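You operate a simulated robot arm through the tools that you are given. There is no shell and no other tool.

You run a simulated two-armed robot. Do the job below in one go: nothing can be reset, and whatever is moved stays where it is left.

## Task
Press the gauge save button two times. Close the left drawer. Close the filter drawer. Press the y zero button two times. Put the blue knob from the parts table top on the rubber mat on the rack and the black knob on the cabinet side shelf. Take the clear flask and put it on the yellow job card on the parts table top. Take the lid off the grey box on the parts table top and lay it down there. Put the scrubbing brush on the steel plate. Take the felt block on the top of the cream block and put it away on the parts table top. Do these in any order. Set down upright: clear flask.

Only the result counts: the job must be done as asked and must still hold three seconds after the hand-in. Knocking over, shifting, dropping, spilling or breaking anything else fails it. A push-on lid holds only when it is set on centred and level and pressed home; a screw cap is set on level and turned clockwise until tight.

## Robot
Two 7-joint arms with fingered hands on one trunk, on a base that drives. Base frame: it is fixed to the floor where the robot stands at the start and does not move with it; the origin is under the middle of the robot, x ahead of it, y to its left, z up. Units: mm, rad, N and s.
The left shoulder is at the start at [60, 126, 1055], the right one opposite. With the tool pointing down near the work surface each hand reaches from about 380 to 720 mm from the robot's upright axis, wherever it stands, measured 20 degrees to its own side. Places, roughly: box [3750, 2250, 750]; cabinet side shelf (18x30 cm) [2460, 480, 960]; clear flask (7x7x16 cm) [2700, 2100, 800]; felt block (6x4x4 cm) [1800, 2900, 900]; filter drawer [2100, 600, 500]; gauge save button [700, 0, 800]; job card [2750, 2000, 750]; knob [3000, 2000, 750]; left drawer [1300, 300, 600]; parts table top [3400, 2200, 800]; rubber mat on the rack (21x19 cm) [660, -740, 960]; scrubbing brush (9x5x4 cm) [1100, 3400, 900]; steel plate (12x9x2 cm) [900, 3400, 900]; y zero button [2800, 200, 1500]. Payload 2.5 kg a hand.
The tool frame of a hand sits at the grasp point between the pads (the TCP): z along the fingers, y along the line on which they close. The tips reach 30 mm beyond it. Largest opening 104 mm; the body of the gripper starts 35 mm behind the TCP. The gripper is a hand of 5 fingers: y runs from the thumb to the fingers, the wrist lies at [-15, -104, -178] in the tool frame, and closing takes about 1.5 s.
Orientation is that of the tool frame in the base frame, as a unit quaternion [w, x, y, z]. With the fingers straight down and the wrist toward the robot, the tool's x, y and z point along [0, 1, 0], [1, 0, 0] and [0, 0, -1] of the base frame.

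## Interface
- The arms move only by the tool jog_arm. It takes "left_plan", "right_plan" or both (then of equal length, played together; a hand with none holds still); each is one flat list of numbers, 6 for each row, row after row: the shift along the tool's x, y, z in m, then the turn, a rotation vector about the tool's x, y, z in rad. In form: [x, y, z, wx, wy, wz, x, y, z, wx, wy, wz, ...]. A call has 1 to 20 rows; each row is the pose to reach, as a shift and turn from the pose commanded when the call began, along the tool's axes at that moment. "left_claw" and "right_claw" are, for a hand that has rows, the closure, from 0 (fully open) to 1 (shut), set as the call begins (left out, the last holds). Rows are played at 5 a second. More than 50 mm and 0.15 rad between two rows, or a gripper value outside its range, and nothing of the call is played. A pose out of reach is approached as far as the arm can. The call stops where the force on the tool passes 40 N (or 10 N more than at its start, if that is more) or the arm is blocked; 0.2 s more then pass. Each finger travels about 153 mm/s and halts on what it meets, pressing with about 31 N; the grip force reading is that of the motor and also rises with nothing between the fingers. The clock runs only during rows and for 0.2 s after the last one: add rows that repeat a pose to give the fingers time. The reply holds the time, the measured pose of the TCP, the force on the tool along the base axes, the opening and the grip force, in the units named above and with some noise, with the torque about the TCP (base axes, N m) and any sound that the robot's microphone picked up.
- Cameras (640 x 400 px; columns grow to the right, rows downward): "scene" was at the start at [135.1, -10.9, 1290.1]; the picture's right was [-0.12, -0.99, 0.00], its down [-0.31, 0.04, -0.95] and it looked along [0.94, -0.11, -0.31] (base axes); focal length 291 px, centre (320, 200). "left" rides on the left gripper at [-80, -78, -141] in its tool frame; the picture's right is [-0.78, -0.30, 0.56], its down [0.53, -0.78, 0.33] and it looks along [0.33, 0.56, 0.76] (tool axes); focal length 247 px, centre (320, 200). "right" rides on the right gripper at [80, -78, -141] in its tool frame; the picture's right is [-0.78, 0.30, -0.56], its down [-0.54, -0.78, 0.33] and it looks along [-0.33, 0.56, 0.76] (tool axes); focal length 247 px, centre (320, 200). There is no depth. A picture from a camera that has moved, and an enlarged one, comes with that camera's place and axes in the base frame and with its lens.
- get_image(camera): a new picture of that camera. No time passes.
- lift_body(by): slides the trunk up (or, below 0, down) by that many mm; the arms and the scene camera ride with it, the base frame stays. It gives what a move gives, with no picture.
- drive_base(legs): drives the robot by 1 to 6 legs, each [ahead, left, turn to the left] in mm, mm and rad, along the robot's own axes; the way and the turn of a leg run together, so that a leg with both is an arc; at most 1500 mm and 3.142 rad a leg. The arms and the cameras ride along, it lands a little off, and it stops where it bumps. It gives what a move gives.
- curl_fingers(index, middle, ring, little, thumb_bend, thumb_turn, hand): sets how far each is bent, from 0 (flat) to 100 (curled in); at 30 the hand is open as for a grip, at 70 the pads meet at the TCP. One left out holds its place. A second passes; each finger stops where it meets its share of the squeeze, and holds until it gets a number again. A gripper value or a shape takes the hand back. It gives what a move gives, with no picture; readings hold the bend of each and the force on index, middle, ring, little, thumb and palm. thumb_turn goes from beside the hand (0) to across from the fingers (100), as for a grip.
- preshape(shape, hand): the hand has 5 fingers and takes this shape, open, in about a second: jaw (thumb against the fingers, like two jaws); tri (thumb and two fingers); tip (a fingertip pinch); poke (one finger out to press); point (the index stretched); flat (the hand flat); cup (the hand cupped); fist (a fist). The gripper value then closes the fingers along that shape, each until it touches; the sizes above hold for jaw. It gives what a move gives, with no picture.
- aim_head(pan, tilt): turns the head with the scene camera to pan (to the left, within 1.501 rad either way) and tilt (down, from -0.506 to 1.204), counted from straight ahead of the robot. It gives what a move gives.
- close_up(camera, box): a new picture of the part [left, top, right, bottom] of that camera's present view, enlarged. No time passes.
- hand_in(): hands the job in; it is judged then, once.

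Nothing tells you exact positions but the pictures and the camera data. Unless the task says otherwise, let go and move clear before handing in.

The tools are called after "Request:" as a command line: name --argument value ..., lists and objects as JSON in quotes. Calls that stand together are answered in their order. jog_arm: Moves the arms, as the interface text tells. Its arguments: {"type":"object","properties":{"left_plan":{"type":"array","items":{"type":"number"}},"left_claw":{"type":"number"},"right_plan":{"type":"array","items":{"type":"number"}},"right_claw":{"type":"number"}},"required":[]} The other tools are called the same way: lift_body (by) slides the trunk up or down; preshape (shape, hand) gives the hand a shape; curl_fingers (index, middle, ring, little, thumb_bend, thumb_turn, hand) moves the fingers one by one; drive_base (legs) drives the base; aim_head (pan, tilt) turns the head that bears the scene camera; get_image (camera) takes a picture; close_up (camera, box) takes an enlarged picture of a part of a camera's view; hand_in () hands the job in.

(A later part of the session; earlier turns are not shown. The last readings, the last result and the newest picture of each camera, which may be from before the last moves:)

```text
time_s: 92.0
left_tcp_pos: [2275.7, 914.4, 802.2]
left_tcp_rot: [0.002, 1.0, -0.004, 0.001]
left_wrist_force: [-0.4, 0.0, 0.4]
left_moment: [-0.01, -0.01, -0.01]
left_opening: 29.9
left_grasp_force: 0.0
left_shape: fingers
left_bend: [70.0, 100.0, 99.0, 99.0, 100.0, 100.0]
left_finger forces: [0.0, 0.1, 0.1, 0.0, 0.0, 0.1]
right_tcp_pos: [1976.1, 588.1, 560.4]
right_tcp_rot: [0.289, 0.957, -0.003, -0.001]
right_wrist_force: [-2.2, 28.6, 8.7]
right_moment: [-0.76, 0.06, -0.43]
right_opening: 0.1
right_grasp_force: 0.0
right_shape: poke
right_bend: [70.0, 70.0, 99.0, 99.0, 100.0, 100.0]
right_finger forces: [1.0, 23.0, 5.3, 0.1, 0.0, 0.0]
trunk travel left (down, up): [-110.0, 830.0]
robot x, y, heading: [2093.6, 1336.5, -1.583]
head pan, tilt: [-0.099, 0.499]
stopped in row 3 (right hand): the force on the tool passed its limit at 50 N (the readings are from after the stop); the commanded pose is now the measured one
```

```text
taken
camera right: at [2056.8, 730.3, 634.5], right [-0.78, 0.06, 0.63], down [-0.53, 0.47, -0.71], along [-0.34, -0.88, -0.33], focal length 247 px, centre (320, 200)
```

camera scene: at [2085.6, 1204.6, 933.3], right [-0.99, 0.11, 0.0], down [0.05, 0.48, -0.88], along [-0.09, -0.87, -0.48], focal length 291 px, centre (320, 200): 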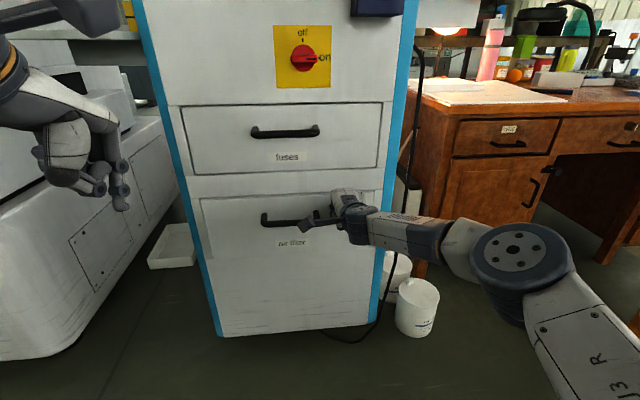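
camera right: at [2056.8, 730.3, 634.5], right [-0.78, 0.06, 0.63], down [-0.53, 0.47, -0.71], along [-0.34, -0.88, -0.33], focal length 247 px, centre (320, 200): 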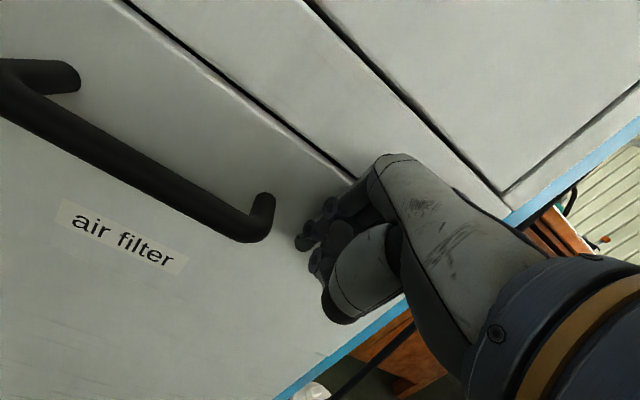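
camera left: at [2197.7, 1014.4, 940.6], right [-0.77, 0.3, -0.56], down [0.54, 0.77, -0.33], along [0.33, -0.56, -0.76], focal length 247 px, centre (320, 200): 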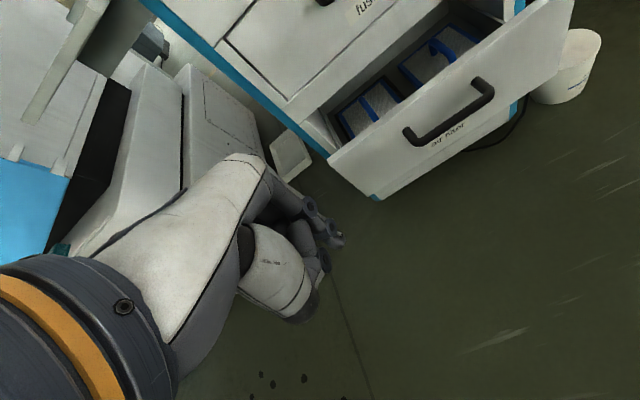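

It met its stop. I'll back the hand off and return it home, then check the drawer.

Request:
jog_arm --right_plan '[0, -0.0361, -0.024, 0, 0, 0, 0, -0.0722, -0.0479, 0, 0, 0, 0, -0.1083, -0.0719, 0, 0, 0, -0.0171, -0.1117, -0.1129, 0.0838, 0, 0, -0.0343, -0.1152, -0.154, 0.1675, 0, 0, -0.0514, -0.1186, -0.195, 0.2513, 0, 0, -0.0686, -0.1221, -0.236, 0.335, 0, 0, -0.0857, -0.1255, -0.2771, 0.4188, 0, 0, -0.1028, -0.129, -0.3181, 0.5025, 0, 0, -0.12, -0.1324, -0.3591, 0.5863, 0, 0]'

Request:
lift_body --by 340

Request:
aim_head --pan 0.0 --tilt 0.7

Request:
get_image --camera "scene"

Request:
aim_head --pan 0.6 --tilt -0.05

Request:
get_image --camera "scene"

```text
time_s: 94.2
left_tcp_pos: [2276.5, 911.5, 801.6]
left_tcp_rot: [0.0, 1.0, -0.005, -0.001]
left_wrist_force: [0.6, -0.6, 0.2]
left_moment: [0.0, -0.02, 0.02]
left_opening: 30.0
left_grasp_force: 0.0
left_shape: fingers
left_bend: [70.0, 100.0, 99.0, 99.0, 100.0, 100.0]
left_finger forces: [0.1, 0.0, 0.0, 0.1, 0.0, 0.1]
right_tcp_pos: [1857.3, 896.0, 783.7]
right_tcp_rot: [-0.004, 1.0, -0.002, 0.001]
right_wrist_force: [-0.4, -0.1, -0.7]
right_moment: [0.01, 0.02, 0.03]
right_opening: 0.1
right_grasp_force: 0.0
right_shape: poke
right_bend: [70.0, 70.0, 99.0, 99.0, 100.0, 100.0]
right_finger forces: [0.1, 0.0, 0.1, 0.0, 0.0, 0.0]
trunk travel left (down, up): [-110.0, 830.0]
robot x, y, heading: [2094.3, 1329.5, -1.579]
head pan, tilt: [-0.099, 0.499]
```

```text
time_s: 97.6
left_tcp_pos: [2277.1, 912.4, 1142.0]
left_tcp_rot: [0.0, 1.0, -0.004, 0.0]
left_wrist_force: [-0.1, 0.4, -0.3]
left_moment: [-0.03, -0.04, -0.01]
left_opening: 30.1
left_grasp_force: 0.0
left_shape: fingers
left_bend: [70.0, 100.0, 99.0, 99.0, 100.0, 100.0]
left_finger forces: [0.0, 0.0, 0.0, 0.0, 0.0, 0.0]
right_tcp_pos: [1857.4, 894.9, 1123.2]
right_tcp_rot: [-0.003, 1.0, -0.003, 0.0]
right_wrist_force: [-0.5, 0.2, -0.7]
right_moment: [-0.01, 0.01, 0.01]
right_opening: 0.0
right_grasp_force: 0.0
right_shape: poke
right_bend: [70.0, 70.0, 99.0, 99.0, 100.0, 100.0]
right_finger forces: [0.1, 0.1, 0.0, 0.0, 0.1, 0.1]
trunk travel left (down, up): [-450.0, 490.0]
robot x, y, heading: [2092.5, 1334.8, -1.582]
head pan, tilt: [-0.099, 0.499]
```

```text
time_s: 98.3
left_tcp_pos: [2276.2, 912.8, 1140.5]
left_tcp_rot: [-0.001, 1.0, -0.004, 0.0]
left_wrist_force: [-0.1, 0.2, -0.7]
left_moment: [0.0, 0.0, 0.0]
left_opening: 30.0
left_grasp_force: 0.0
left_shape: fingers
left_bend: [70.0, 100.0, 99.0, 99.0, 100.0, 100.0]
left_finger forces: [0.1, 0.1, 0.0, 0.0, 0.1, 0.1]
right_tcp_pos: [1858.2, 895.7, 1124.0]
right_tcp_rot: [-0.002, 1.0, -0.004, 0.0]
right_wrist_force: [-0.6, -0.3, -0.2]
right_moment: [0.01, -0.01, 0.0]
right_opening: 0.3
right_grasp_force: 0.1
right_shape: poke
right_bend: [70.0, 70.0, 99.0, 99.0, 100.0, 100.0]
right_finger forces: [0.0, 0.0, 0.1, 0.0, 0.0, 0.0]
trunk travel left (down, up): [-450.0, 490.0]
robot x, y, heading: [2095.7, 1334.4, -1.578]
head pan, tilt: [0.0, 0.7]
```

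```text
taken
camera scene: at [2094.6, 1210.7, 1255.6], right [-1.0, 0.01, 0.0], down [0.0, 0.64, -0.77], along [-0.01, -0.77, -0.64], focal length 291 px, centre (320, 200)
```

scene: 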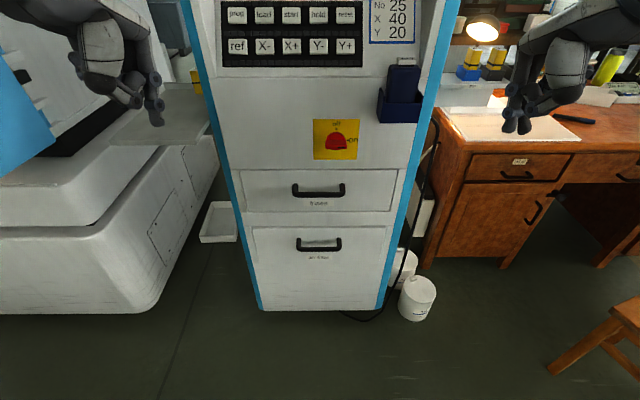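

```text
time_s: 99.4
left_tcp_pos: [2277.0, 912.5, 1141.0]
left_tcp_rot: [0.001, 1.0, -0.004, 0.0]
left_wrist_force: [0.5, 0.6, 1.3]
left_moment: [0.04, 0.01, -0.04]
left_opening: 30.1
left_grasp_force: 0.0
left_shape: fingers
left_bend: [70.0, 100.0, 99.0, 99.0, 100.0, 100.0]
left_finger forces: [0.0, 0.0, 0.0, 0.0, 0.1, 0.0]
right_tcp_pos: [1858.3, 896.0, 1123.0]
right_tcp_rot: [-0.003, 1.0, -0.002, 0.0]
right_wrist_force: [-0.1, -0.9, -0.4]
right_moment: [0.01, 0.0, -0.02]
right_opening: 0.0
right_grasp_force: 0.1
right_shape: poke
right_bend: [70.0, 70.0, 99.0, 99.0, 100.0, 100.0]
right_finger forces: [0.0, 0.0, 0.0, 0.0, 0.1, 0.0]
trunk travel left (down, up): [-450.0, 490.0]
robot x, y, heading: [2091.5, 1335.4, -1.578]
head pan, tilt: [0.6, -0.051]
```

```text
taken
camera scene: at [2144.7, 1222.2, 1323.8], right [-0.83, -0.56, 0.0], down [0.03, -0.04, -1.0], along [0.56, -0.83, 0.05], focal length 291 px, centre (320, 200)
```

scene: 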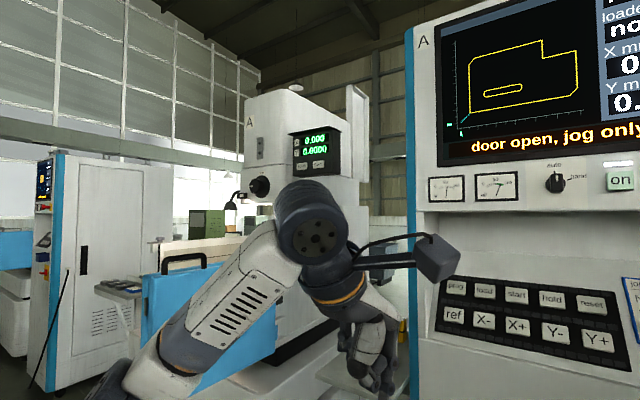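

The filter drawer is flush. Now the digital readout on the milling machine: I'll zoom in on it.

Request:
close_up --camera "scene" --box '[230, 100, 390, 220]'

Request:
close_up --camera "scene" --box '[285, 120, 345, 180]'

```text
3.33 times, centred on (310, 160) of scene
camera zoom: at [2144.7, 1222.2, 1323.8], right [-0.83, -0.56, 0.0], down [0.03, -0.04, -1.0], along [0.56, -0.83, 0.05], focal length 969 px, centre (353, 333)
```

zoom: 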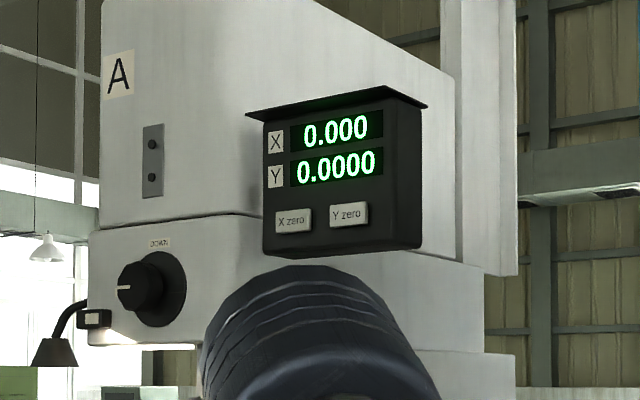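

```text
6.67 times, centred on (315, 150) of scene
camera zoom: at [2144.7, 1222.2, 1323.8], right [-0.83, -0.56, 0.0], down [0.03, -0.04, -1.0], along [0.56, -0.83, 0.05], focal length 1938 px, centre (353, 533)
```

zoom: 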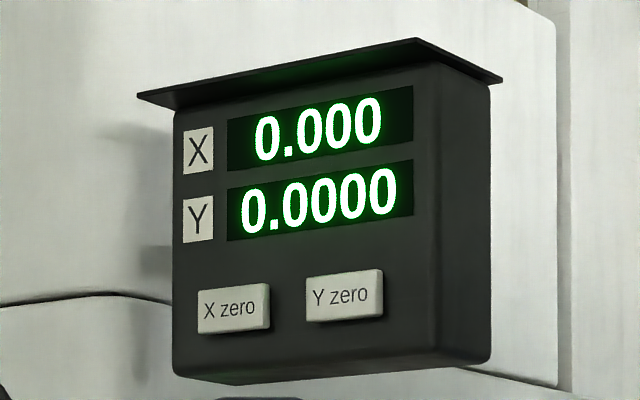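

The Y zero key is at roughly [2835, 205, 1537], facing +y. I need to know how close the machine base lets me stand, so I'll look at the mill and the floor.

Request:
aim_head --pan 0.75 --tilt 0.45

Request:
get_image --camera "scene"

Request:
drive_base --legs '[[-100, 500, 0]]'

Request:
aim_head --pan 0.2 --tilt 0.2

Request:
get_image --camera "scene"

Request:
aim_head --pan 0.3 --tilt 0.8

Request:
get_image --camera "scene"

```text
time_s: 100.3
left_tcp_pos: [2276.6, 911.9, 1140.4]
left_tcp_rot: [-0.001, 1.0, -0.004, 0.0]
left_wrist_force: [0.1, 0.5, 0.2]
left_moment: [-0.03, 0.0, -0.01]
left_opening: 29.9
left_grasp_force: 0.2
left_shape: fingers
left_bend: [70.0, 100.0, 99.0, 99.0, 100.0, 100.0]
left_finger forces: [0.1, 0.1, 0.0, 0.0, 0.0, 0.1]
right_tcp_pos: [1858.1, 895.4, 1123.6]
right_tcp_rot: [-0.003, 1.0, -0.003, 0.0]
right_wrist_force: [-0.3, -0.1, 0.4]
right_moment: [0.02, 0.01, -0.01]
right_opening: 0.1
right_grasp_force: 0.1
right_shape: poke
right_bend: [70.0, 70.0, 99.0, 99.0, 100.0, 100.0]
right_finger forces: [0.0, 0.1, 0.0, 0.0, 0.1, 0.0]
trunk travel left (down, up): [-450.0, 490.0]
robot x, y, heading: [2095.5, 1335.6, -1.577]
head pan, tilt: [0.75, 0.45]
```

```text
taken
camera scene: at [2157.4, 1228.0, 1277.8], right [-0.74, -0.68, 0.0], down [-0.29, 0.32, -0.9], along [0.61, -0.66, -0.43], focal length 291 px, centre (320, 200)
```

scene: 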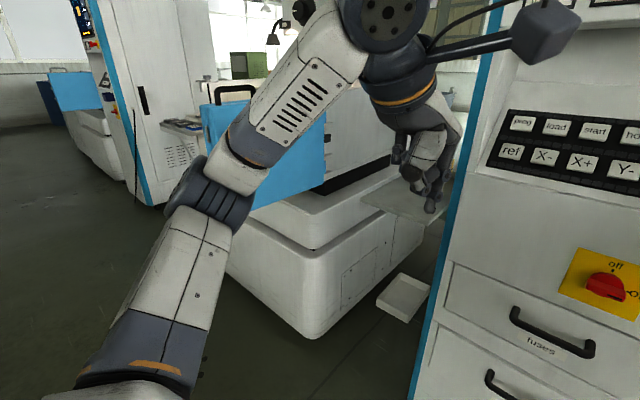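

```text
time_s: 103.3
left_tcp_pos: [2774.8, 1008.5, 1142.1]
left_tcp_rot: [-0.001, 1.0, -0.005, 0.001]
left_wrist_force: [0.2, 0.3, -0.1]
left_moment: [0.03, 0.0, -0.01]
left_opening: 29.9
left_grasp_force: 0.1
left_shape: fingers
left_bend: [70.0, 100.0, 99.0, 99.0, 100.0, 100.0]
left_finger forces: [0.1, 0.0, 0.1, 0.0, 0.0, 0.1]
right_tcp_pos: [2355.7, 990.5, 1123.2]
right_tcp_rot: [-0.003, 1.0, -0.003, -0.001]
right_wrist_force: [0.6, -0.2, -1.4]
right_moment: [0.0, 0.0, 0.0]
right_opening: 0.0
right_grasp_force: 0.1
right_shape: poke
right_bend: [70.0, 70.0, 99.0, 99.0, 100.0, 100.0]
right_finger forces: [0.0, 0.0, 0.1, 0.0, 0.0, 0.1]
trunk travel left (down, up): [-450.0, 490.0]
robot x, y, heading: [2588.6, 1433.4, -1.577]
head pan, tilt: [0.75, 0.45]
```

```text
time_s: 104.3
left_tcp_pos: [2773.7, 1008.4, 1142.1]
left_tcp_rot: [0.0, 1.0, -0.005, -0.001]
left_wrist_force: [-1.2, 0.9, -0.1]
left_moment: [-0.02, -0.02, 0.01]
left_opening: 30.3
left_grasp_force: 0.0
left_shape: fingers
left_bend: [70.0, 100.0, 99.0, 99.0, 100.0, 100.0]
left_finger forces: [0.0, 0.0, 0.0, 0.1, 0.0, 0.1]
right_tcp_pos: [2356.1, 992.9, 1123.7]
right_tcp_rot: [-0.003, 1.0, -0.003, 0.0]
right_wrist_force: [-0.1, 0.3, 0.4]
right_moment: [0.0, -0.02, 0.03]
right_opening: 0.0
right_grasp_force: 0.1
right_shape: poke
right_bend: [70.0, 70.0, 99.0, 99.0, 100.0, 100.0]
right_finger forces: [0.0, 0.1, 0.0, 0.1, 0.0, 0.0]
trunk travel left (down, up): [-450.0, 490.0]
robot x, y, heading: [2591.1, 1436.6, -1.578]
head pan, tilt: [0.201, 0.201]
```

```text
taken
camera scene: at [2610.8, 1300.4, 1300.9], right [-0.98, -0.19, 0.0], down [-0.04, 0.2, -0.98], along [0.19, -0.96, -0.2], focal length 291 px, centre (320, 200)
```

scene: 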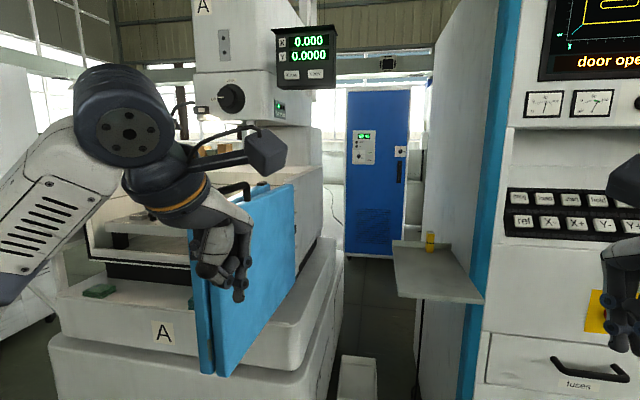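

```text
time_s: 105.3
left_tcp_pos: [2773.9, 1007.4, 1141.2]
left_tcp_rot: [0.0, 1.0, -0.005, 0.0]
left_wrist_force: [0.6, -0.7, 0.2]
left_moment: [0.0, 0.03, 0.0]
left_opening: 29.7
left_grasp_force: 0.1
left_shape: fingers
left_bend: [70.0, 100.0, 99.0, 99.0, 100.0, 100.0]
left_finger forces: [0.0, 0.1, 0.0, 0.0, 0.1, 0.1]
right_tcp_pos: [2355.3, 991.3, 1124.1]
right_tcp_rot: [-0.003, 1.0, -0.003, 0.0]
right_wrist_force: [-0.1, -0.3, 0.7]
right_moment: [-0.01, -0.02, 0.0]
right_opening: 0.1
right_grasp_force: 0.1
right_shape: poke
right_bend: [70.0, 70.0, 99.0, 99.0, 100.0, 100.0]
right_finger forces: [0.1, 0.0, 0.0, 0.0, 0.1, 0.0]
trunk travel left (down, up): [-450.0, 490.0]
robot x, y, heading: [2592.1, 1432.6, -1.581]
head pan, tilt: [0.3, 0.799]
```

```text
taken
camera scene: at [2616.1, 1314.6, 1247.4], right [-0.96, -0.29, 0.0], down [-0.21, 0.69, -0.7], along [0.2, -0.67, -0.72], focal length 291 px, centre (320, 200)
```

scene: 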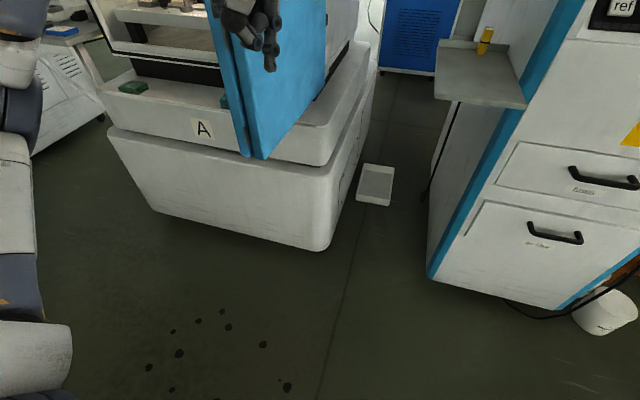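

The mill's base front is near y ≈ 495 and its blue door stands open toward me. I'll check the hand cameras to see how far away that door is before moving.

Request:
get_image --camera "left"

Request:
get_image --camera "right"

Request:
drive_base --legs '[[0, -250, 0]]'

Request:
aim_head --pan 0.3 --tilt 0.3

Request:
get_image --camera "scene"

```text
taken
camera left: at [2694.7, 1085.7, 1280.6], right [-0.77, 0.3, -0.56], down [0.54, 0.77, -0.33], along [0.33, -0.56, -0.76], focal length 247 px, centre (320, 200)
```

left: 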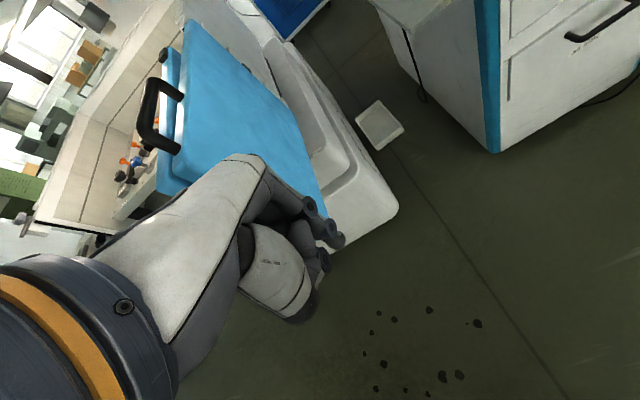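

```text
taken
camera right: at [2436.1, 1068.2, 1264.6], right [-0.78, -0.3, 0.56], down [-0.53, 0.78, -0.33], along [-0.34, -0.55, -0.76], focal length 247 px, centre (320, 200)
```

right: 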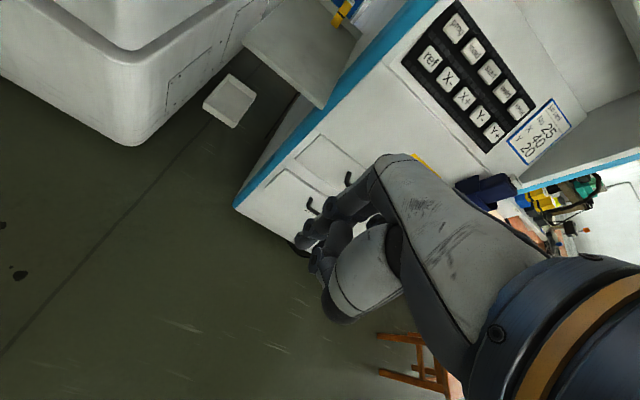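

```text
time_s: 107.1
left_tcp_pos: [2520.8, 1010.6, 1140.1]
left_tcp_rot: [0.001, 1.0, -0.004, 0.001]
left_wrist_force: [-0.8, -0.9, 0.4]
left_moment: [0.03, -0.04, 0.03]
left_opening: 30.0
left_grasp_force: 0.0
left_shape: fingers
left_bend: [70.0, 100.0, 99.0, 99.0, 100.0, 100.0]
left_finger forces: [0.0, 0.0, 0.1, 0.0, 0.0, 0.0]
right_tcp_pos: [2102.8, 993.4, 1124.1]
right_tcp_rot: [-0.003, 1.0, -0.004, 0.0]
right_wrist_force: [-0.3, 0.1, -0.1]
right_moment: [-0.03, -0.04, 0.01]
right_opening: 0.1
right_grasp_force: 0.1
right_shape: poke
right_bend: [70.0, 70.0, 99.0, 99.0, 100.0, 100.0]
right_finger forces: [0.0, 0.1, 0.1, 0.0, 0.1, 0.1]
trunk travel left (down, up): [-450.0, 490.0]
robot x, y, heading: [2337.6, 1433.6, -1.578]
head pan, tilt: [0.3, 0.799]
```

```text
time_s: 108.0
left_tcp_pos: [2521.5, 1009.6, 1139.7]
left_tcp_rot: [0.001, 1.0, -0.004, 0.0]
left_wrist_force: [0.4, 0.1, 0.7]
left_moment: [-0.03, -0.01, -0.02]
left_opening: 29.8
left_grasp_force: 0.1
left_shape: fingers
left_bend: [70.0, 100.0, 99.0, 99.0, 100.0, 100.0]
left_finger forces: [0.0, 0.0, 0.0, 0.1, 0.1, 0.0]
right_tcp_pos: [2102.6, 993.5, 1123.7]
right_tcp_rot: [-0.003, 1.0, -0.003, 0.001]
right_wrist_force: [-0.7, -0.3, -1.0]
right_moment: [-0.01, 0.02, 0.01]
right_opening: 0.0
right_grasp_force: 0.0
right_shape: poke
right_bend: [70.0, 70.0, 99.0, 99.0, 100.0, 100.0]
right_finger forces: [0.1, 0.0, 0.0, 0.1, 0.1, 0.0]
trunk travel left (down, up): [-450.0, 490.0]
robot x, y, heading: [2334.5, 1434.0, -1.58]
head pan, tilt: [0.3, 0.3]
```

```text
taken
camera scene: at [2367.4, 1304.3, 1291.6], right [-0.96, -0.29, 0.0], down [-0.09, 0.28, -0.95], along [0.28, -0.91, -0.3], focal length 291 px, centre (320, 200)
```

scene: 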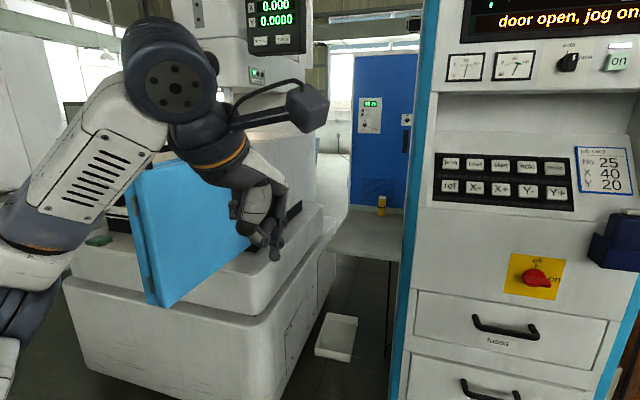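

The blue door hangs at x ≈ 2890 from y ≈ 385 to 867, z ≈ 857–1161; the side shelf of the cabinet is at x ≈ 2370–2550. I'll tuck the right hand inward, raise the trunk, and move to x ≈ 2640.

Request:
jog_arm --right_plan '[0.035, 0, 0, 0, 0, 0, 0.07, 0, 0, 0, 0, 0, 0.1, 0, 0, 0, 0, 0]'

Request:
lift_body --by 470

Request:
drive_base --legs '[[0, 305, 0], [250, 0, 0.01]]'

Request:
aim_head --pan 0.1 --tilt 0.3

Request:
get_image --camera "scene"

Request:
get_image --camera "left"

```text
time_s: 108.8
left_tcp_pos: [2521.5, 1010.6, 1141.0]
left_tcp_rot: [0.0, 1.0, -0.004, -0.001]
left_wrist_force: [0.7, 0.2, -0.6]
left_moment: [-0.01, -0.02, 0.03]
left_opening: 29.7
left_grasp_force: 0.0
left_shape: fingers
left_bend: [70.0, 100.0, 99.0, 99.0, 100.0, 100.0]
left_finger forces: [0.0, 0.0, 0.1, 0.0, 0.1, 0.0]
right_tcp_pos: [2203.5, 994.0, 1122.9]
right_tcp_rot: [-0.003, 1.0, -0.004, 0.0]
right_wrist_force: [-0.1, -0.1, -0.9]
right_moment: [-0.02, 0.02, -0.01]
right_opening: 0.0
right_grasp_force: 0.0
right_shape: poke
right_bend: [70.0, 70.0, 99.0, 99.0, 100.0, 100.0]
right_finger forces: [0.0, 0.0, 0.1, 0.0, 0.0, 0.0]
trunk travel left (down, up): [-450.0, 490.0]
robot x, y, heading: [2339.8, 1435.2, -1.576]
head pan, tilt: [0.3, 0.3]
```

```text
refused: 470 is not a number from -400 to 400
```

```text
time_s: 112.3
left_tcp_pos: [2827.6, 762.0, 1141.4]
left_tcp_rot: [0.0, 1.0, 0.0, 0.0]
left_wrist_force: [-2.6, 0.4, 1.6]
left_moment: [0.01, -0.1, -0.02]
left_opening: 29.8
left_grasp_force: 1.0
left_shape: fingers
left_bend: [70.0, 100.0, 99.0, 99.0, 100.0, 100.0]
left_finger forces: [0.0, 0.0, 0.1, 2.0, 0.0, 0.1]
right_tcp_pos: [2510.5, 742.5, 1123.6]
right_tcp_rot: [-0.002, 1.0, 0.003, 0.0]
right_wrist_force: [-0.7, 0.2, 0.9]
right_moment: [-0.01, -0.01, 0.0]
right_opening: 0.0
right_grasp_force: 0.1
right_shape: poke
right_bend: [70.0, 70.0, 99.0, 99.0, 100.0, 100.0]
right_finger forces: [0.0, 0.0, 0.0, 0.1, 0.0, 0.0]
trunk travel left (down, up): [-450.0, 490.0]
robot x, y, heading: [2644.3, 1181.6, -1.57]
head pan, tilt: [0.3, 0.3]
```

```text
time_s: 113.0
left_tcp_pos: [2828.8, 761.9, 1142.8]
left_tcp_rot: [0.0, 1.0, 0.0, 0.0]
left_wrist_force: [-1.6, -0.1, 0.6]
left_moment: [-0.04, -0.04, 0.01]
left_opening: 29.9
left_grasp_force: 0.5
left_shape: fingers
left_bend: [70.0, 100.0, 99.0, 99.0, 100.0, 100.0]
left_finger forces: [0.1, 0.0, 0.1, 1.7, 0.1, 0.0]
right_tcp_pos: [2509.5, 742.5, 1123.5]
right_tcp_rot: [-0.003, 1.0, 0.002, 0.0]
right_wrist_force: [0.2, -0.4, -0.9]
right_moment: [-0.01, -0.01, -0.01]
right_opening: 0.0
right_grasp_force: 0.1
right_shape: poke
right_bend: [70.0, 70.0, 99.0, 99.0, 100.0, 100.0]
right_finger forces: [0.0, 0.0, 0.1, 0.0, 0.0, 0.1]
trunk travel left (down, up): [-450.0, 490.0]
robot x, y, heading: [2642.8, 1181.5, -1.568]
head pan, tilt: [0.099, 0.3]
```

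```text
taken
camera scene: at [2653.2, 1050.5, 1291.7], right [-0.99, -0.1, 0.0], down [-0.03, 0.29, -0.96], along [0.1, -0.95, -0.3], focal length 291 px, centre (320, 200)
```

scene: 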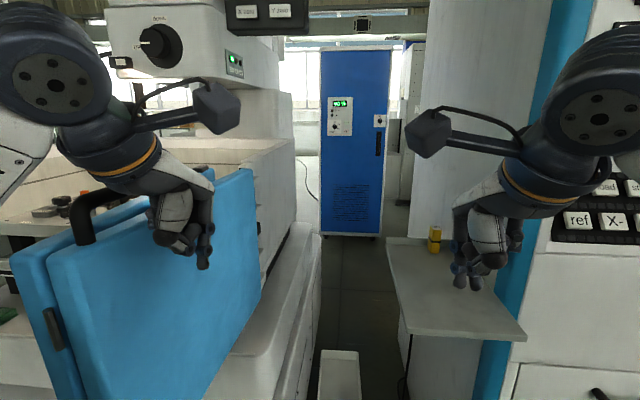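

```text
taken
camera left: at [2748.3, 838.4, 1280.8], right [-0.78, 0.3, -0.56], down [0.54, 0.78, -0.33], along [0.33, -0.56, -0.76], focal length 247 px, centre (320, 200)
```

left: 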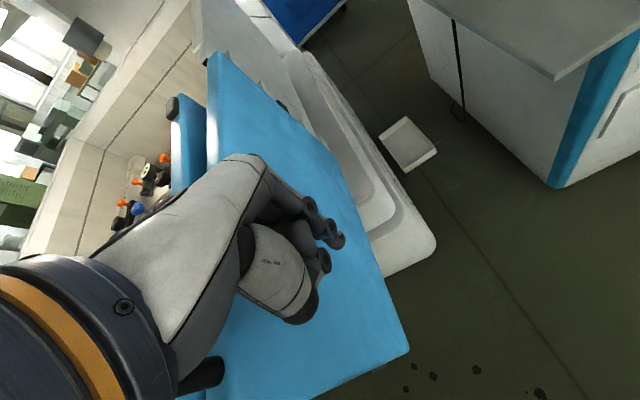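

The lift was refused (over 400) and the left hand's little finger is lightly touching the blue door. I'll move straight away from the door at once.

Request:
drive_base --legs '[[0, -120, 0]]'

Request:
get_image --camera "left"

Request:
get_image --camera "scene"

```text
time_s: 114.3
left_tcp_pos: [2707.7, 760.8, 1141.3]
left_tcp_rot: [-0.001, 1.0, 0.0, 0.0]
left_wrist_force: [-0.4, 0.0, 1.2]
left_moment: [0.0, -0.01, 0.01]
left_opening: 29.9
left_grasp_force: 0.0
left_shape: fingers
left_bend: [70.0, 100.0, 99.0, 99.0, 100.0, 100.0]
left_finger forces: [0.0, 0.0, 0.0, 0.0, 0.0, 0.0]
right_tcp_pos: [2389.8, 741.0, 1123.1]
right_tcp_rot: [-0.003, 1.0, 0.002, 0.0]
right_wrist_force: [0.5, -0.1, -0.3]
right_moment: [0.0, 0.03, -0.03]
right_opening: 0.0
right_grasp_force: 0.0
right_shape: poke
right_bend: [70.0, 70.0, 99.0, 99.0, 100.0, 100.0]
right_finger forces: [0.1, 0.0, 0.0, 0.1, 0.1, 0.1]
trunk travel left (down, up): [-450.0, 490.0]
robot x, y, heading: [2521.2, 1180.2, -1.567]
head pan, tilt: [0.099, 0.3]
```

```text
taken
camera left: at [2628.5, 838.0, 1280.8], right [-0.78, 0.3, -0.56], down [0.54, 0.78, -0.33], along [0.33, -0.56, -0.76], focal length 247 px, centre (320, 200)
```

left: 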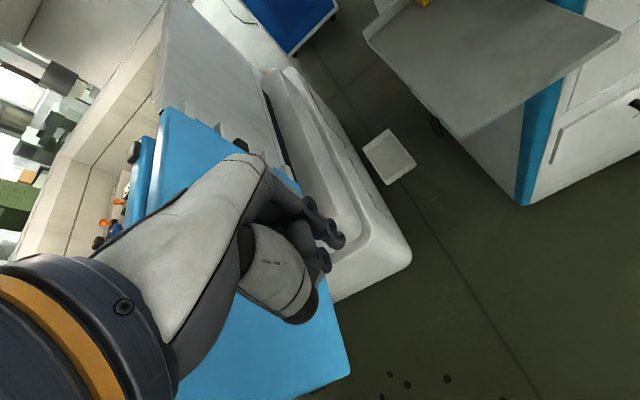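

```text
taken
camera scene: at [2533.5, 1050.3, 1291.7], right [-0.99, -0.1, 0.0], down [-0.03, 0.29, -0.96], along [0.1, -0.95, -0.3], focal length 291 px, centre (320, 200)
```

scene: 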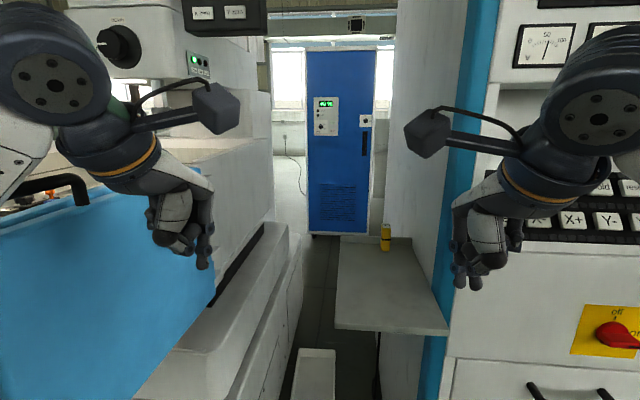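

The door's edge still measures at x ≈ 2897, as before. I'll back off, raise the trunk in two steps until the arms are above the door's top, then come back in.

Request:
drive_base --legs '[[-250, 0, 0]]'

Request:
lift_body --by 390

Request:
lift_body --by 80

Request:
get_image --camera "scene"

```text
time_s: 116.1
left_tcp_pos: [2709.3, 1011.2, 1141.2]
left_tcp_rot: [0.0, 1.0, 0.0, 0.001]
left_wrist_force: [0.3, 0.3, -0.7]
left_moment: [-0.03, -0.01, 0.0]
left_opening: 29.9
left_grasp_force: 0.1
left_shape: fingers
left_bend: [70.0, 100.0, 99.0, 99.0, 100.0, 100.0]
left_finger forces: [0.0, 0.0, 0.0, 0.1, 0.0, 0.0]
right_tcp_pos: [2390.1, 991.5, 1123.2]
right_tcp_rot: [-0.002, 1.0, 0.002, 0.0]
right_wrist_force: [0.3, 0.7, 0.5]
right_moment: [0.02, 0.0, 0.01]
right_opening: 0.2
right_grasp_force: 0.0
right_shape: poke
right_bend: [70.0, 70.0, 99.0, 99.0, 100.0, 100.0]
right_finger forces: [0.0, 0.0, 0.0, 0.0, 0.0, 0.0]
trunk travel left (down, up): [-450.0, 490.0]
robot x, y, heading: [2522.9, 1429.6, -1.568]
head pan, tilt: [0.099, 0.3]
```

```text
time_s: 119.8
left_tcp_pos: [2708.8, 1010.2, 1531.3]
left_tcp_rot: [0.0, 1.0, 0.0, -0.001]
left_wrist_force: [0.9, -1.1, -0.3]
left_moment: [0.0, 0.0, 0.03]
left_opening: 29.8
left_grasp_force: 0.1
left_shape: fingers
left_bend: [70.0, 100.0, 99.0, 99.0, 100.0, 100.0]
left_finger forces: [0.1, 0.0, 0.0, 0.0, 0.0, 0.1]
right_tcp_pos: [2390.4, 990.3, 1513.1]
right_tcp_rot: [-0.003, 1.0, 0.002, 0.0]
right_wrist_force: [-0.4, -0.5, 0.0]
right_moment: [-0.01, -0.01, 0.01]
right_opening: 0.0
right_grasp_force: 0.0
right_shape: poke
right_bend: [70.0, 70.0, 99.0, 99.0, 100.0, 100.0]
right_finger forces: [0.1, 0.0, 0.0, 0.1, 0.0, 0.0]
trunk travel left (down, up): [-840.0, 100.0]
robot x, y, heading: [2521.0, 1431.5, -1.57]
head pan, tilt: [0.099, 0.3]
```

```text
time_s: 121.0
left_tcp_pos: [2709.5, 1011.8, 1610.8]
left_tcp_rot: [0.0, 1.0, 0.0, 0.001]
left_wrist_force: [0.6, 0.0, 0.5]
left_moment: [0.04, 0.02, -0.01]
left_opening: 29.9
left_grasp_force: 0.1
left_shape: fingers
left_bend: [70.0, 100.0, 99.0, 99.0, 100.0, 100.0]
left_finger forces: [0.0, 0.0, 0.0, 0.0, 0.0, 0.1]
right_tcp_pos: [2391.2, 991.2, 1593.4]
right_tcp_rot: [-0.003, 1.0, 0.003, 0.0]
right_wrist_force: [-0.6, 0.3, -0.1]
right_moment: [-0.02, -0.01, -0.01]
right_opening: 0.3
right_grasp_force: 0.1
right_shape: poke
right_bend: [70.0, 70.0, 99.0, 99.0, 100.0, 100.0]
right_finger forces: [0.1, 0.1, 0.0, 0.0, 0.0, 0.1]
trunk travel left (down, up): [-920.0, 20.0]
robot x, y, heading: [2521.0, 1431.8, -1.569]
head pan, tilt: [0.099, 0.3]
```

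```text
taken
camera scene: at [2533.7, 1299.4, 1761.6], right [-0.99, -0.1, 0.0], down [-0.03, 0.29, -0.96], along [0.1, -0.95, -0.3], focal length 291 px, centre (320, 200)
```

scene: 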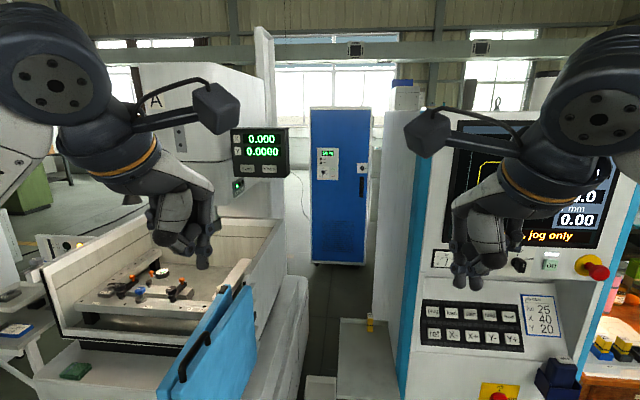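

Now the readout is in clear view with nothing between it and me but open air above the door. I'll zoom to locate the Y zero key.

Request:
close_up --camera "scene" --box '[220, 120, 300, 180]'

Request:
drive_base --legs '[[0, 115, 0], [250, 0, 0]]'

Request:
get_image --camera "scene"

Request:
close_up --camera "scene" --box '[220, 120, 320, 200]'

Request:
get_image --camera "left"

```text
6.67 times, centred on (260, 150) of scene
camera zoom: at [2533.7, 1299.4, 1761.6], right [-0.99, -0.1, 0.0], down [-0.03, 0.29, -0.96], along [0.1, -0.95, -0.3], focal length 1938 px, centre (720, 533)
```

zoom: 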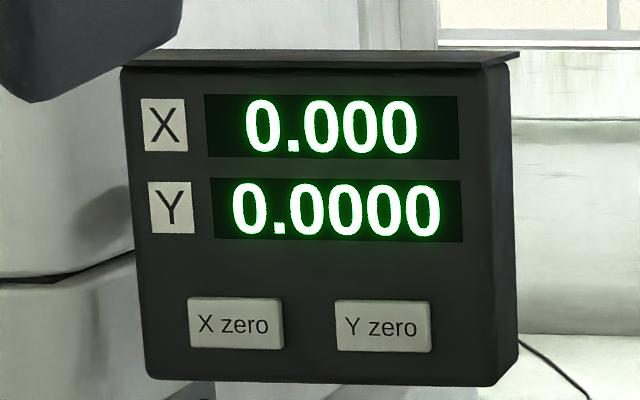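

```text
time_s: 123.7
left_tcp_pos: [2823.8, 760.2, 1610.5]
left_tcp_rot: [0.0, 1.0, -0.001, -0.001]
left_wrist_force: [-0.2, -0.7, -0.1]
left_moment: [0.04, 0.0, -0.01]
left_opening: 30.0
left_grasp_force: 0.0
left_shape: fingers
left_bend: [70.0, 100.0, 99.0, 99.0, 100.0, 100.0]
left_finger forces: [0.0, 0.1, 0.0, 0.0, 0.0, 0.0]
right_tcp_pos: [2506.0, 740.7, 1593.4]
right_tcp_rot: [-0.002, 1.0, 0.002, -0.001]
right_wrist_force: [-0.1, 0.1, -0.1]
right_moment: [-0.02, 0.0, 0.04]
right_opening: 0.2
right_grasp_force: 0.0
right_shape: poke
right_bend: [70.0, 70.0, 99.0, 99.0, 100.0, 100.0]
right_finger forces: [0.0, 0.1, 0.0, 0.0, 0.1, 0.0]
trunk travel left (down, up): [-920.0, 20.0]
robot x, y, heading: [2638.9, 1180.7, -1.572]
head pan, tilt: [0.099, 0.3]
```

```text
taken
camera scene: at [2648.8, 1050.0, 1761.8], right [-0.99, -0.1, 0.0], down [-0.03, 0.29, -0.96], along [0.1, -0.95, -0.29], focal length 291 px, centre (320, 200)
```

scene: 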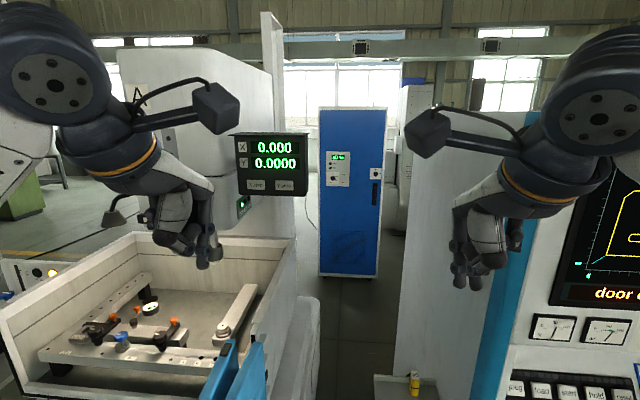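

```text
5.00 times, centred on (270, 160) of scene
camera zoom: at [2648.8, 1050.0, 1761.8], right [-0.99, -0.1, 0.0], down [-0.03, 0.29, -0.96], along [0.1, -0.95, -0.29], focal length 1454 px, centre (570, 400)
```

zoom: 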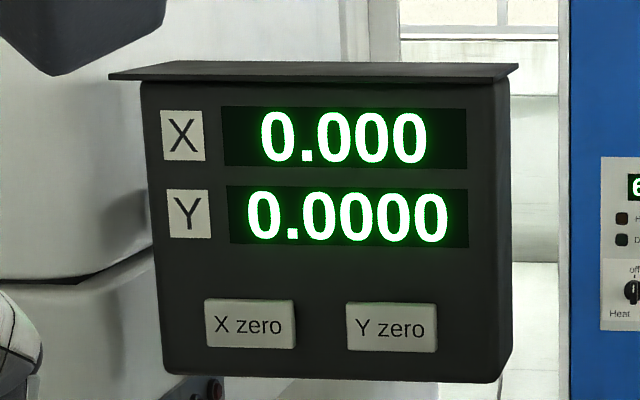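

```text
taken
camera left: at [2743.7, 837.7, 1751.0], right [-0.78, 0.3, -0.56], down [0.54, 0.78, -0.33], along [0.33, -0.56, -0.76], focal length 247 px, centre (320, 200)
```

left: 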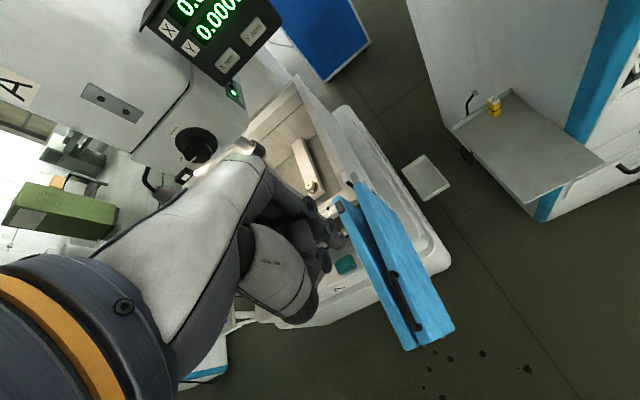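

The Y zero key is at about [2841, 205, 1541]. I'll drive 255 mm nearer with the arms well above the door, then bring the left index in front of it.

Request:
drive_base --legs '[[255, 0, 0]]'

Request:
aim_head --pan 0.25 --tilt 0.3

Request:
get_image --camera "scene"

Request:
get_image --camera "left"

Request:
close_up --camera "scene" --box '[260, 120, 380, 220]'

```text
time_s: 125.5
left_tcp_pos: [2823.4, 508.5, 1612.5]
left_tcp_rot: [0.0, 1.0, 0.001, 0.0]
left_wrist_force: [-0.2, 0.2, -0.1]
left_moment: [0.02, -0.03, 0.03]
left_opening: 30.0
left_grasp_force: 0.0
left_shape: fingers
left_bend: [70.0, 100.0, 99.0, 99.0, 100.0, 100.0]
left_finger forces: [0.0, 0.0, 0.0, 0.0, 0.1, 0.0]
right_tcp_pos: [2506.3, 488.2, 1595.4]
right_tcp_rot: [-0.002, 1.0, 0.002, 0.001]
right_wrist_force: [0.5, -0.1, -0.1]
right_moment: [0.0, 0.0, 0.0]
right_opening: 0.0
right_grasp_force: 0.0
right_shape: poke
right_bend: [70.0, 70.0, 99.0, 99.0, 100.0, 100.0]
right_finger forces: [0.0, 0.0, 0.0, 0.1, 0.0, 0.1]
trunk travel left (down, up): [-920.0, 20.0]
robot x, y, heading: [2638.4, 930.5, -1.569]
head pan, tilt: [0.099, 0.3]
```

```text
time_s: 126.2
left_tcp_pos: [2824.5, 506.2, 1610.8]
left_tcp_rot: [0.001, 1.0, 0.001, 0.0]
left_wrist_force: [0.1, 0.0, 0.2]
left_moment: [0.04, -0.03, 0.03]
left_opening: 29.9
left_grasp_force: 0.0
left_shape: fingers
left_bend: [70.0, 100.0, 99.0, 99.0, 100.0, 100.0]
left_finger forces: [0.0, 0.1, 0.0, 0.1, 0.0, 0.0]
right_tcp_pos: [2505.4, 487.8, 1592.2]
right_tcp_rot: [-0.003, 1.0, 0.003, -0.001]
right_wrist_force: [0.5, 0.3, 0.3]
right_moment: [0.02, 0.0, 0.03]
right_opening: 0.0
right_grasp_force: 0.1
right_shape: poke
right_bend: [70.0, 70.0, 99.0, 99.0, 100.0, 100.0]
right_finger forces: [0.0, 0.0, 0.0, 0.0, 0.0, 0.1]
trunk travel left (down, up): [-920.0, 20.0]
robot x, y, heading: [2636.3, 930.2, -1.575]
head pan, tilt: [0.25, 0.3]
```

```text
taken
camera scene: at [2662.9, 797.8, 1761.6], right [-0.97, -0.25, 0.0], down [-0.07, 0.29, -0.96], along [0.24, -0.93, -0.3], focal length 291 px, centre (320, 200)
```

scene: 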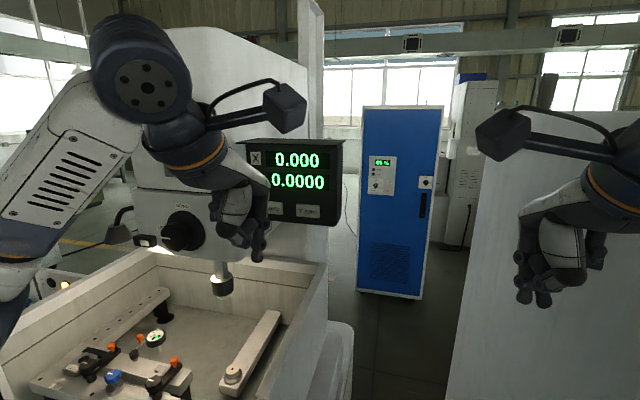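

```text
taken
camera left: at [2744.1, 583.3, 1750.7], right [-0.78, 0.3, -0.56], down [0.54, 0.78, -0.33], along [0.33, -0.56, -0.76], focal length 247 px, centre (320, 200)
```

left: 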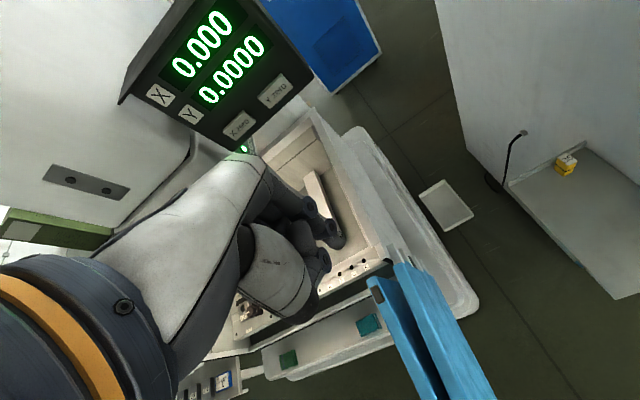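

```text
4.00 times, centred on (320, 170) of scene
camera zoom: at [2662.9, 797.8, 1761.6], right [-0.97, -0.25, 0.0], down [-0.07, 0.29, -0.96], along [0.24, -0.93, -0.3], focal length 1163 px, centre (320, 320)
```

zoom: 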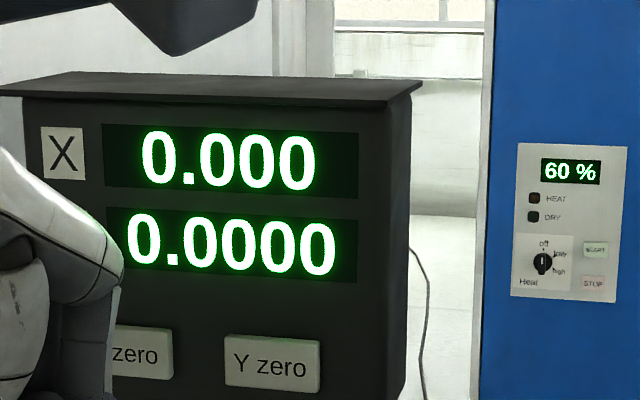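

The key sits at about [2840, 200, 1543]. I'll bring the left index to about 60 mm in front of it, pitched 45°.

Request:
jog_arm --left_plan '[0.0033, 0.0283, 0.006, -0.0982, 0, 0, 0.0065, 0.0565, 0.012, -0.1963, 0, 0, 0.0098, 0.0848, 0.018, -0.2945, 0, 0, 0.013, 0.113, 0.024, -0.3927, 0, 0, 0.0163, 0.1413, 0.03, -0.4909, 0, 0, 0.0195, 0.1695, 0.036, -0.589, 0, 0, 0.0228, 0.1978, 0.042, -0.6872, 0, 0, 0.026, 0.226, 0.048, -0.7854, 0, 0]'

Request:
get_image --camera "left"

Request:
get_image --camera "scene"

Request:
get_image --camera "right"

```text
time_s: 128.0
left_tcp_pos: [2850.3, 279.2, 1563.7]
left_tcp_rot: [0.385, 0.923, -0.001, 0.0]
left_wrist_force: [-0.3, 0.3, 0.1]
left_moment: [0.0, 0.0, 0.01]
left_opening: 29.8
left_grasp_force: 0.0
left_shape: fingers
left_bend: [70.0, 100.0, 99.0, 99.0, 100.0, 100.0]
left_finger forces: [0.0, 0.0, 0.0, 0.1, 0.0, 0.0]
right_tcp_pos: [2505.5, 488.4, 1593.5]
right_tcp_rot: [-0.003, 1.0, 0.001, -0.001]
right_wrist_force: [0.7, -0.5, -0.3]
right_moment: [0.0, 0.0, 0.02]
right_opening: 0.0
right_grasp_force: 0.1
right_shape: poke
right_bend: [70.0, 70.0, 99.0, 99.0, 100.0, 100.0]
right_finger forces: [0.1, 0.0, 0.1, 0.1, 0.0, 0.0]
trunk travel left (down, up): [-920.0, 20.0]
robot x, y, heading: [2639.3, 930.1, -1.571]
head pan, tilt: [0.25, 0.3]
```

```text
taken
camera left: at [2770.9, 433.1, 1606.4], right [-0.78, -0.19, -0.6], down [0.54, 0.31, -0.79], along [0.33, -0.93, -0.14], focal length 247 px, centre (320, 200)
```

left: 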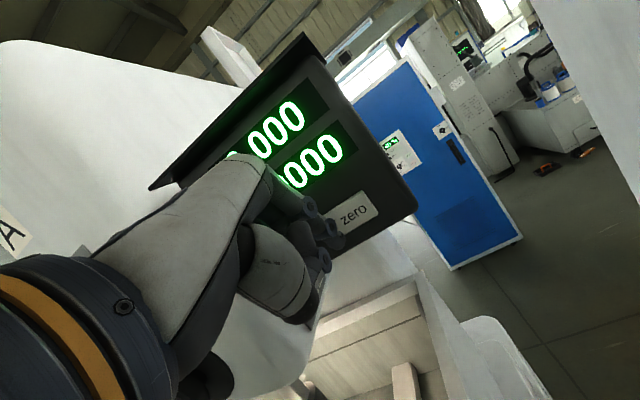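

```text
taken
camera scene: at [2662.8, 797.8, 1761.6], right [-0.97, -0.25, 0.0], down [-0.07, 0.29, -0.96], along [0.24, -0.93, -0.3], focal length 291 px, centre (320, 200)
```

scene: 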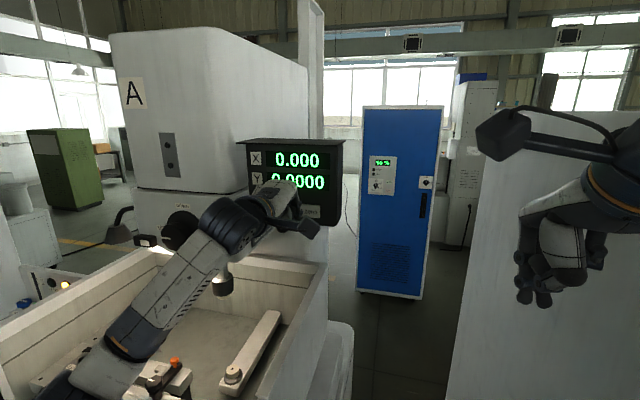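

```text
taken
camera right: at [2585.8, 564.4, 1734.4], right [-0.78, -0.3, 0.56], down [-0.54, 0.78, -0.33], along [-0.33, -0.55, -0.76], focal length 247 px, centre (320, 200)
```

right: 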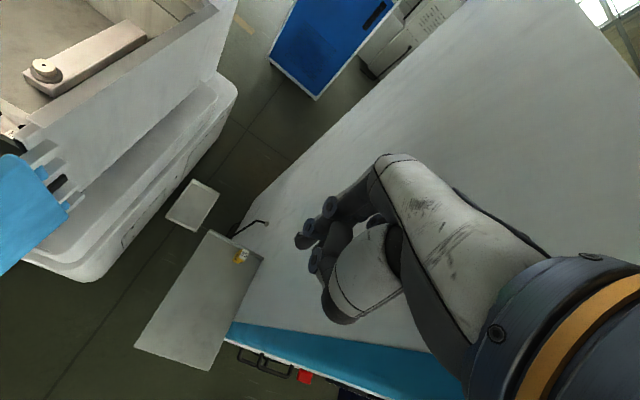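

The fingertip lines up with the Y zero key about 55 mm ahead of it. I'll move straight toward it, in small steps at the end.

Request:
jog_arm --left_plan '[0, 0.0141, 0.0142, 0, 0, 0, 0, 0.0282, 0.0284, 0, 0, 0, 0, 0.0331, 0.0334, 0, 0, 0, 0, 0.0367, 0.0369, 0, 0, 0]'

Request:
get_image --camera "left"

Request:
close_up --camera "scene" --box '[220, 120, 360, 240]'

```text
time_s: 129.0
left_tcp_pos: [2850.2, 228.8, 1562.6]
left_tcp_rot: [0.384, 0.923, -0.001, -0.001]
left_wrist_force: [0.8, 0.8, 1.3]
left_moment: [-0.01, 0.0, 0.01]
left_opening: 30.0
left_grasp_force: 0.1
left_shape: fingers
left_bend: [70.0, 100.0, 99.0, 99.0, 100.0, 100.0]
left_finger forces: [0.0, 0.0, 0.1, 0.1, 0.0, 0.0]
right_tcp_pos: [2505.6, 486.8, 1593.6]
right_tcp_rot: [-0.002, 1.0, 0.002, 0.0]
right_wrist_force: [-0.5, -0.5, 0.8]
right_moment: [0.02, 0.04, 0.02]
right_opening: 0.2
right_grasp_force: 0.1
right_shape: poke
right_bend: [70.0, 70.0, 99.0, 99.0, 100.0, 100.0]
right_finger forces: [0.0, 0.0, 0.0, 0.1, 0.1, 0.0]
trunk travel left (down, up): [-920.0, 20.0]
robot x, y, heading: [2638.5, 928.5, -1.575]
head pan, tilt: [0.25, 0.3]
```

```text
taken
camera left: at [2769.7, 381.7, 1606.3], right [-0.78, -0.18, -0.6], down [0.54, 0.31, -0.78], along [0.33, -0.93, -0.14], focal length 247 px, centre (320, 200)
```

left: 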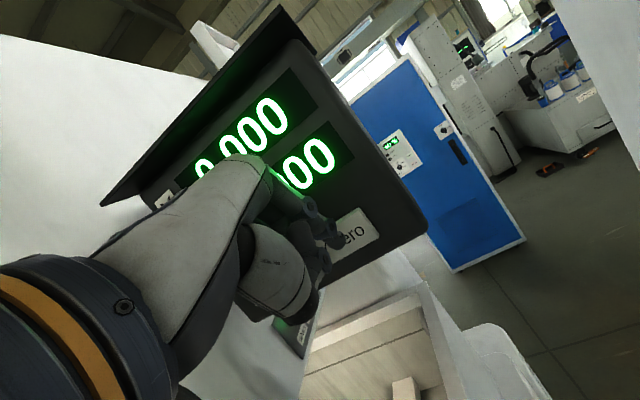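

```text
3.33 times, centred on (290, 180) of scene
camera zoom: at [2662.7, 798.1, 1761.6], right [-0.97, -0.25, 0.0], down [-0.07, 0.29, -0.96], along [0.24, -0.93, -0.3], focal length 969 px, centre (420, 267)
```

zoom: 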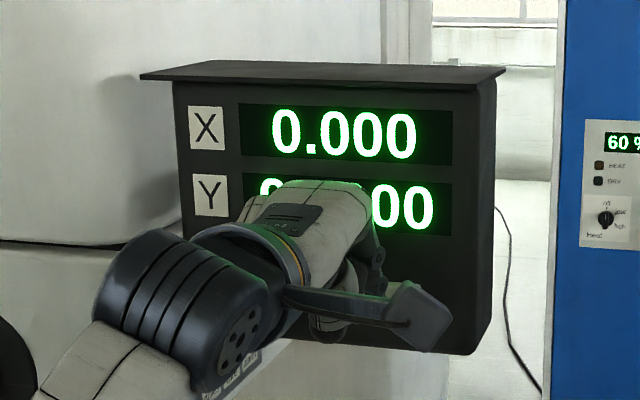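

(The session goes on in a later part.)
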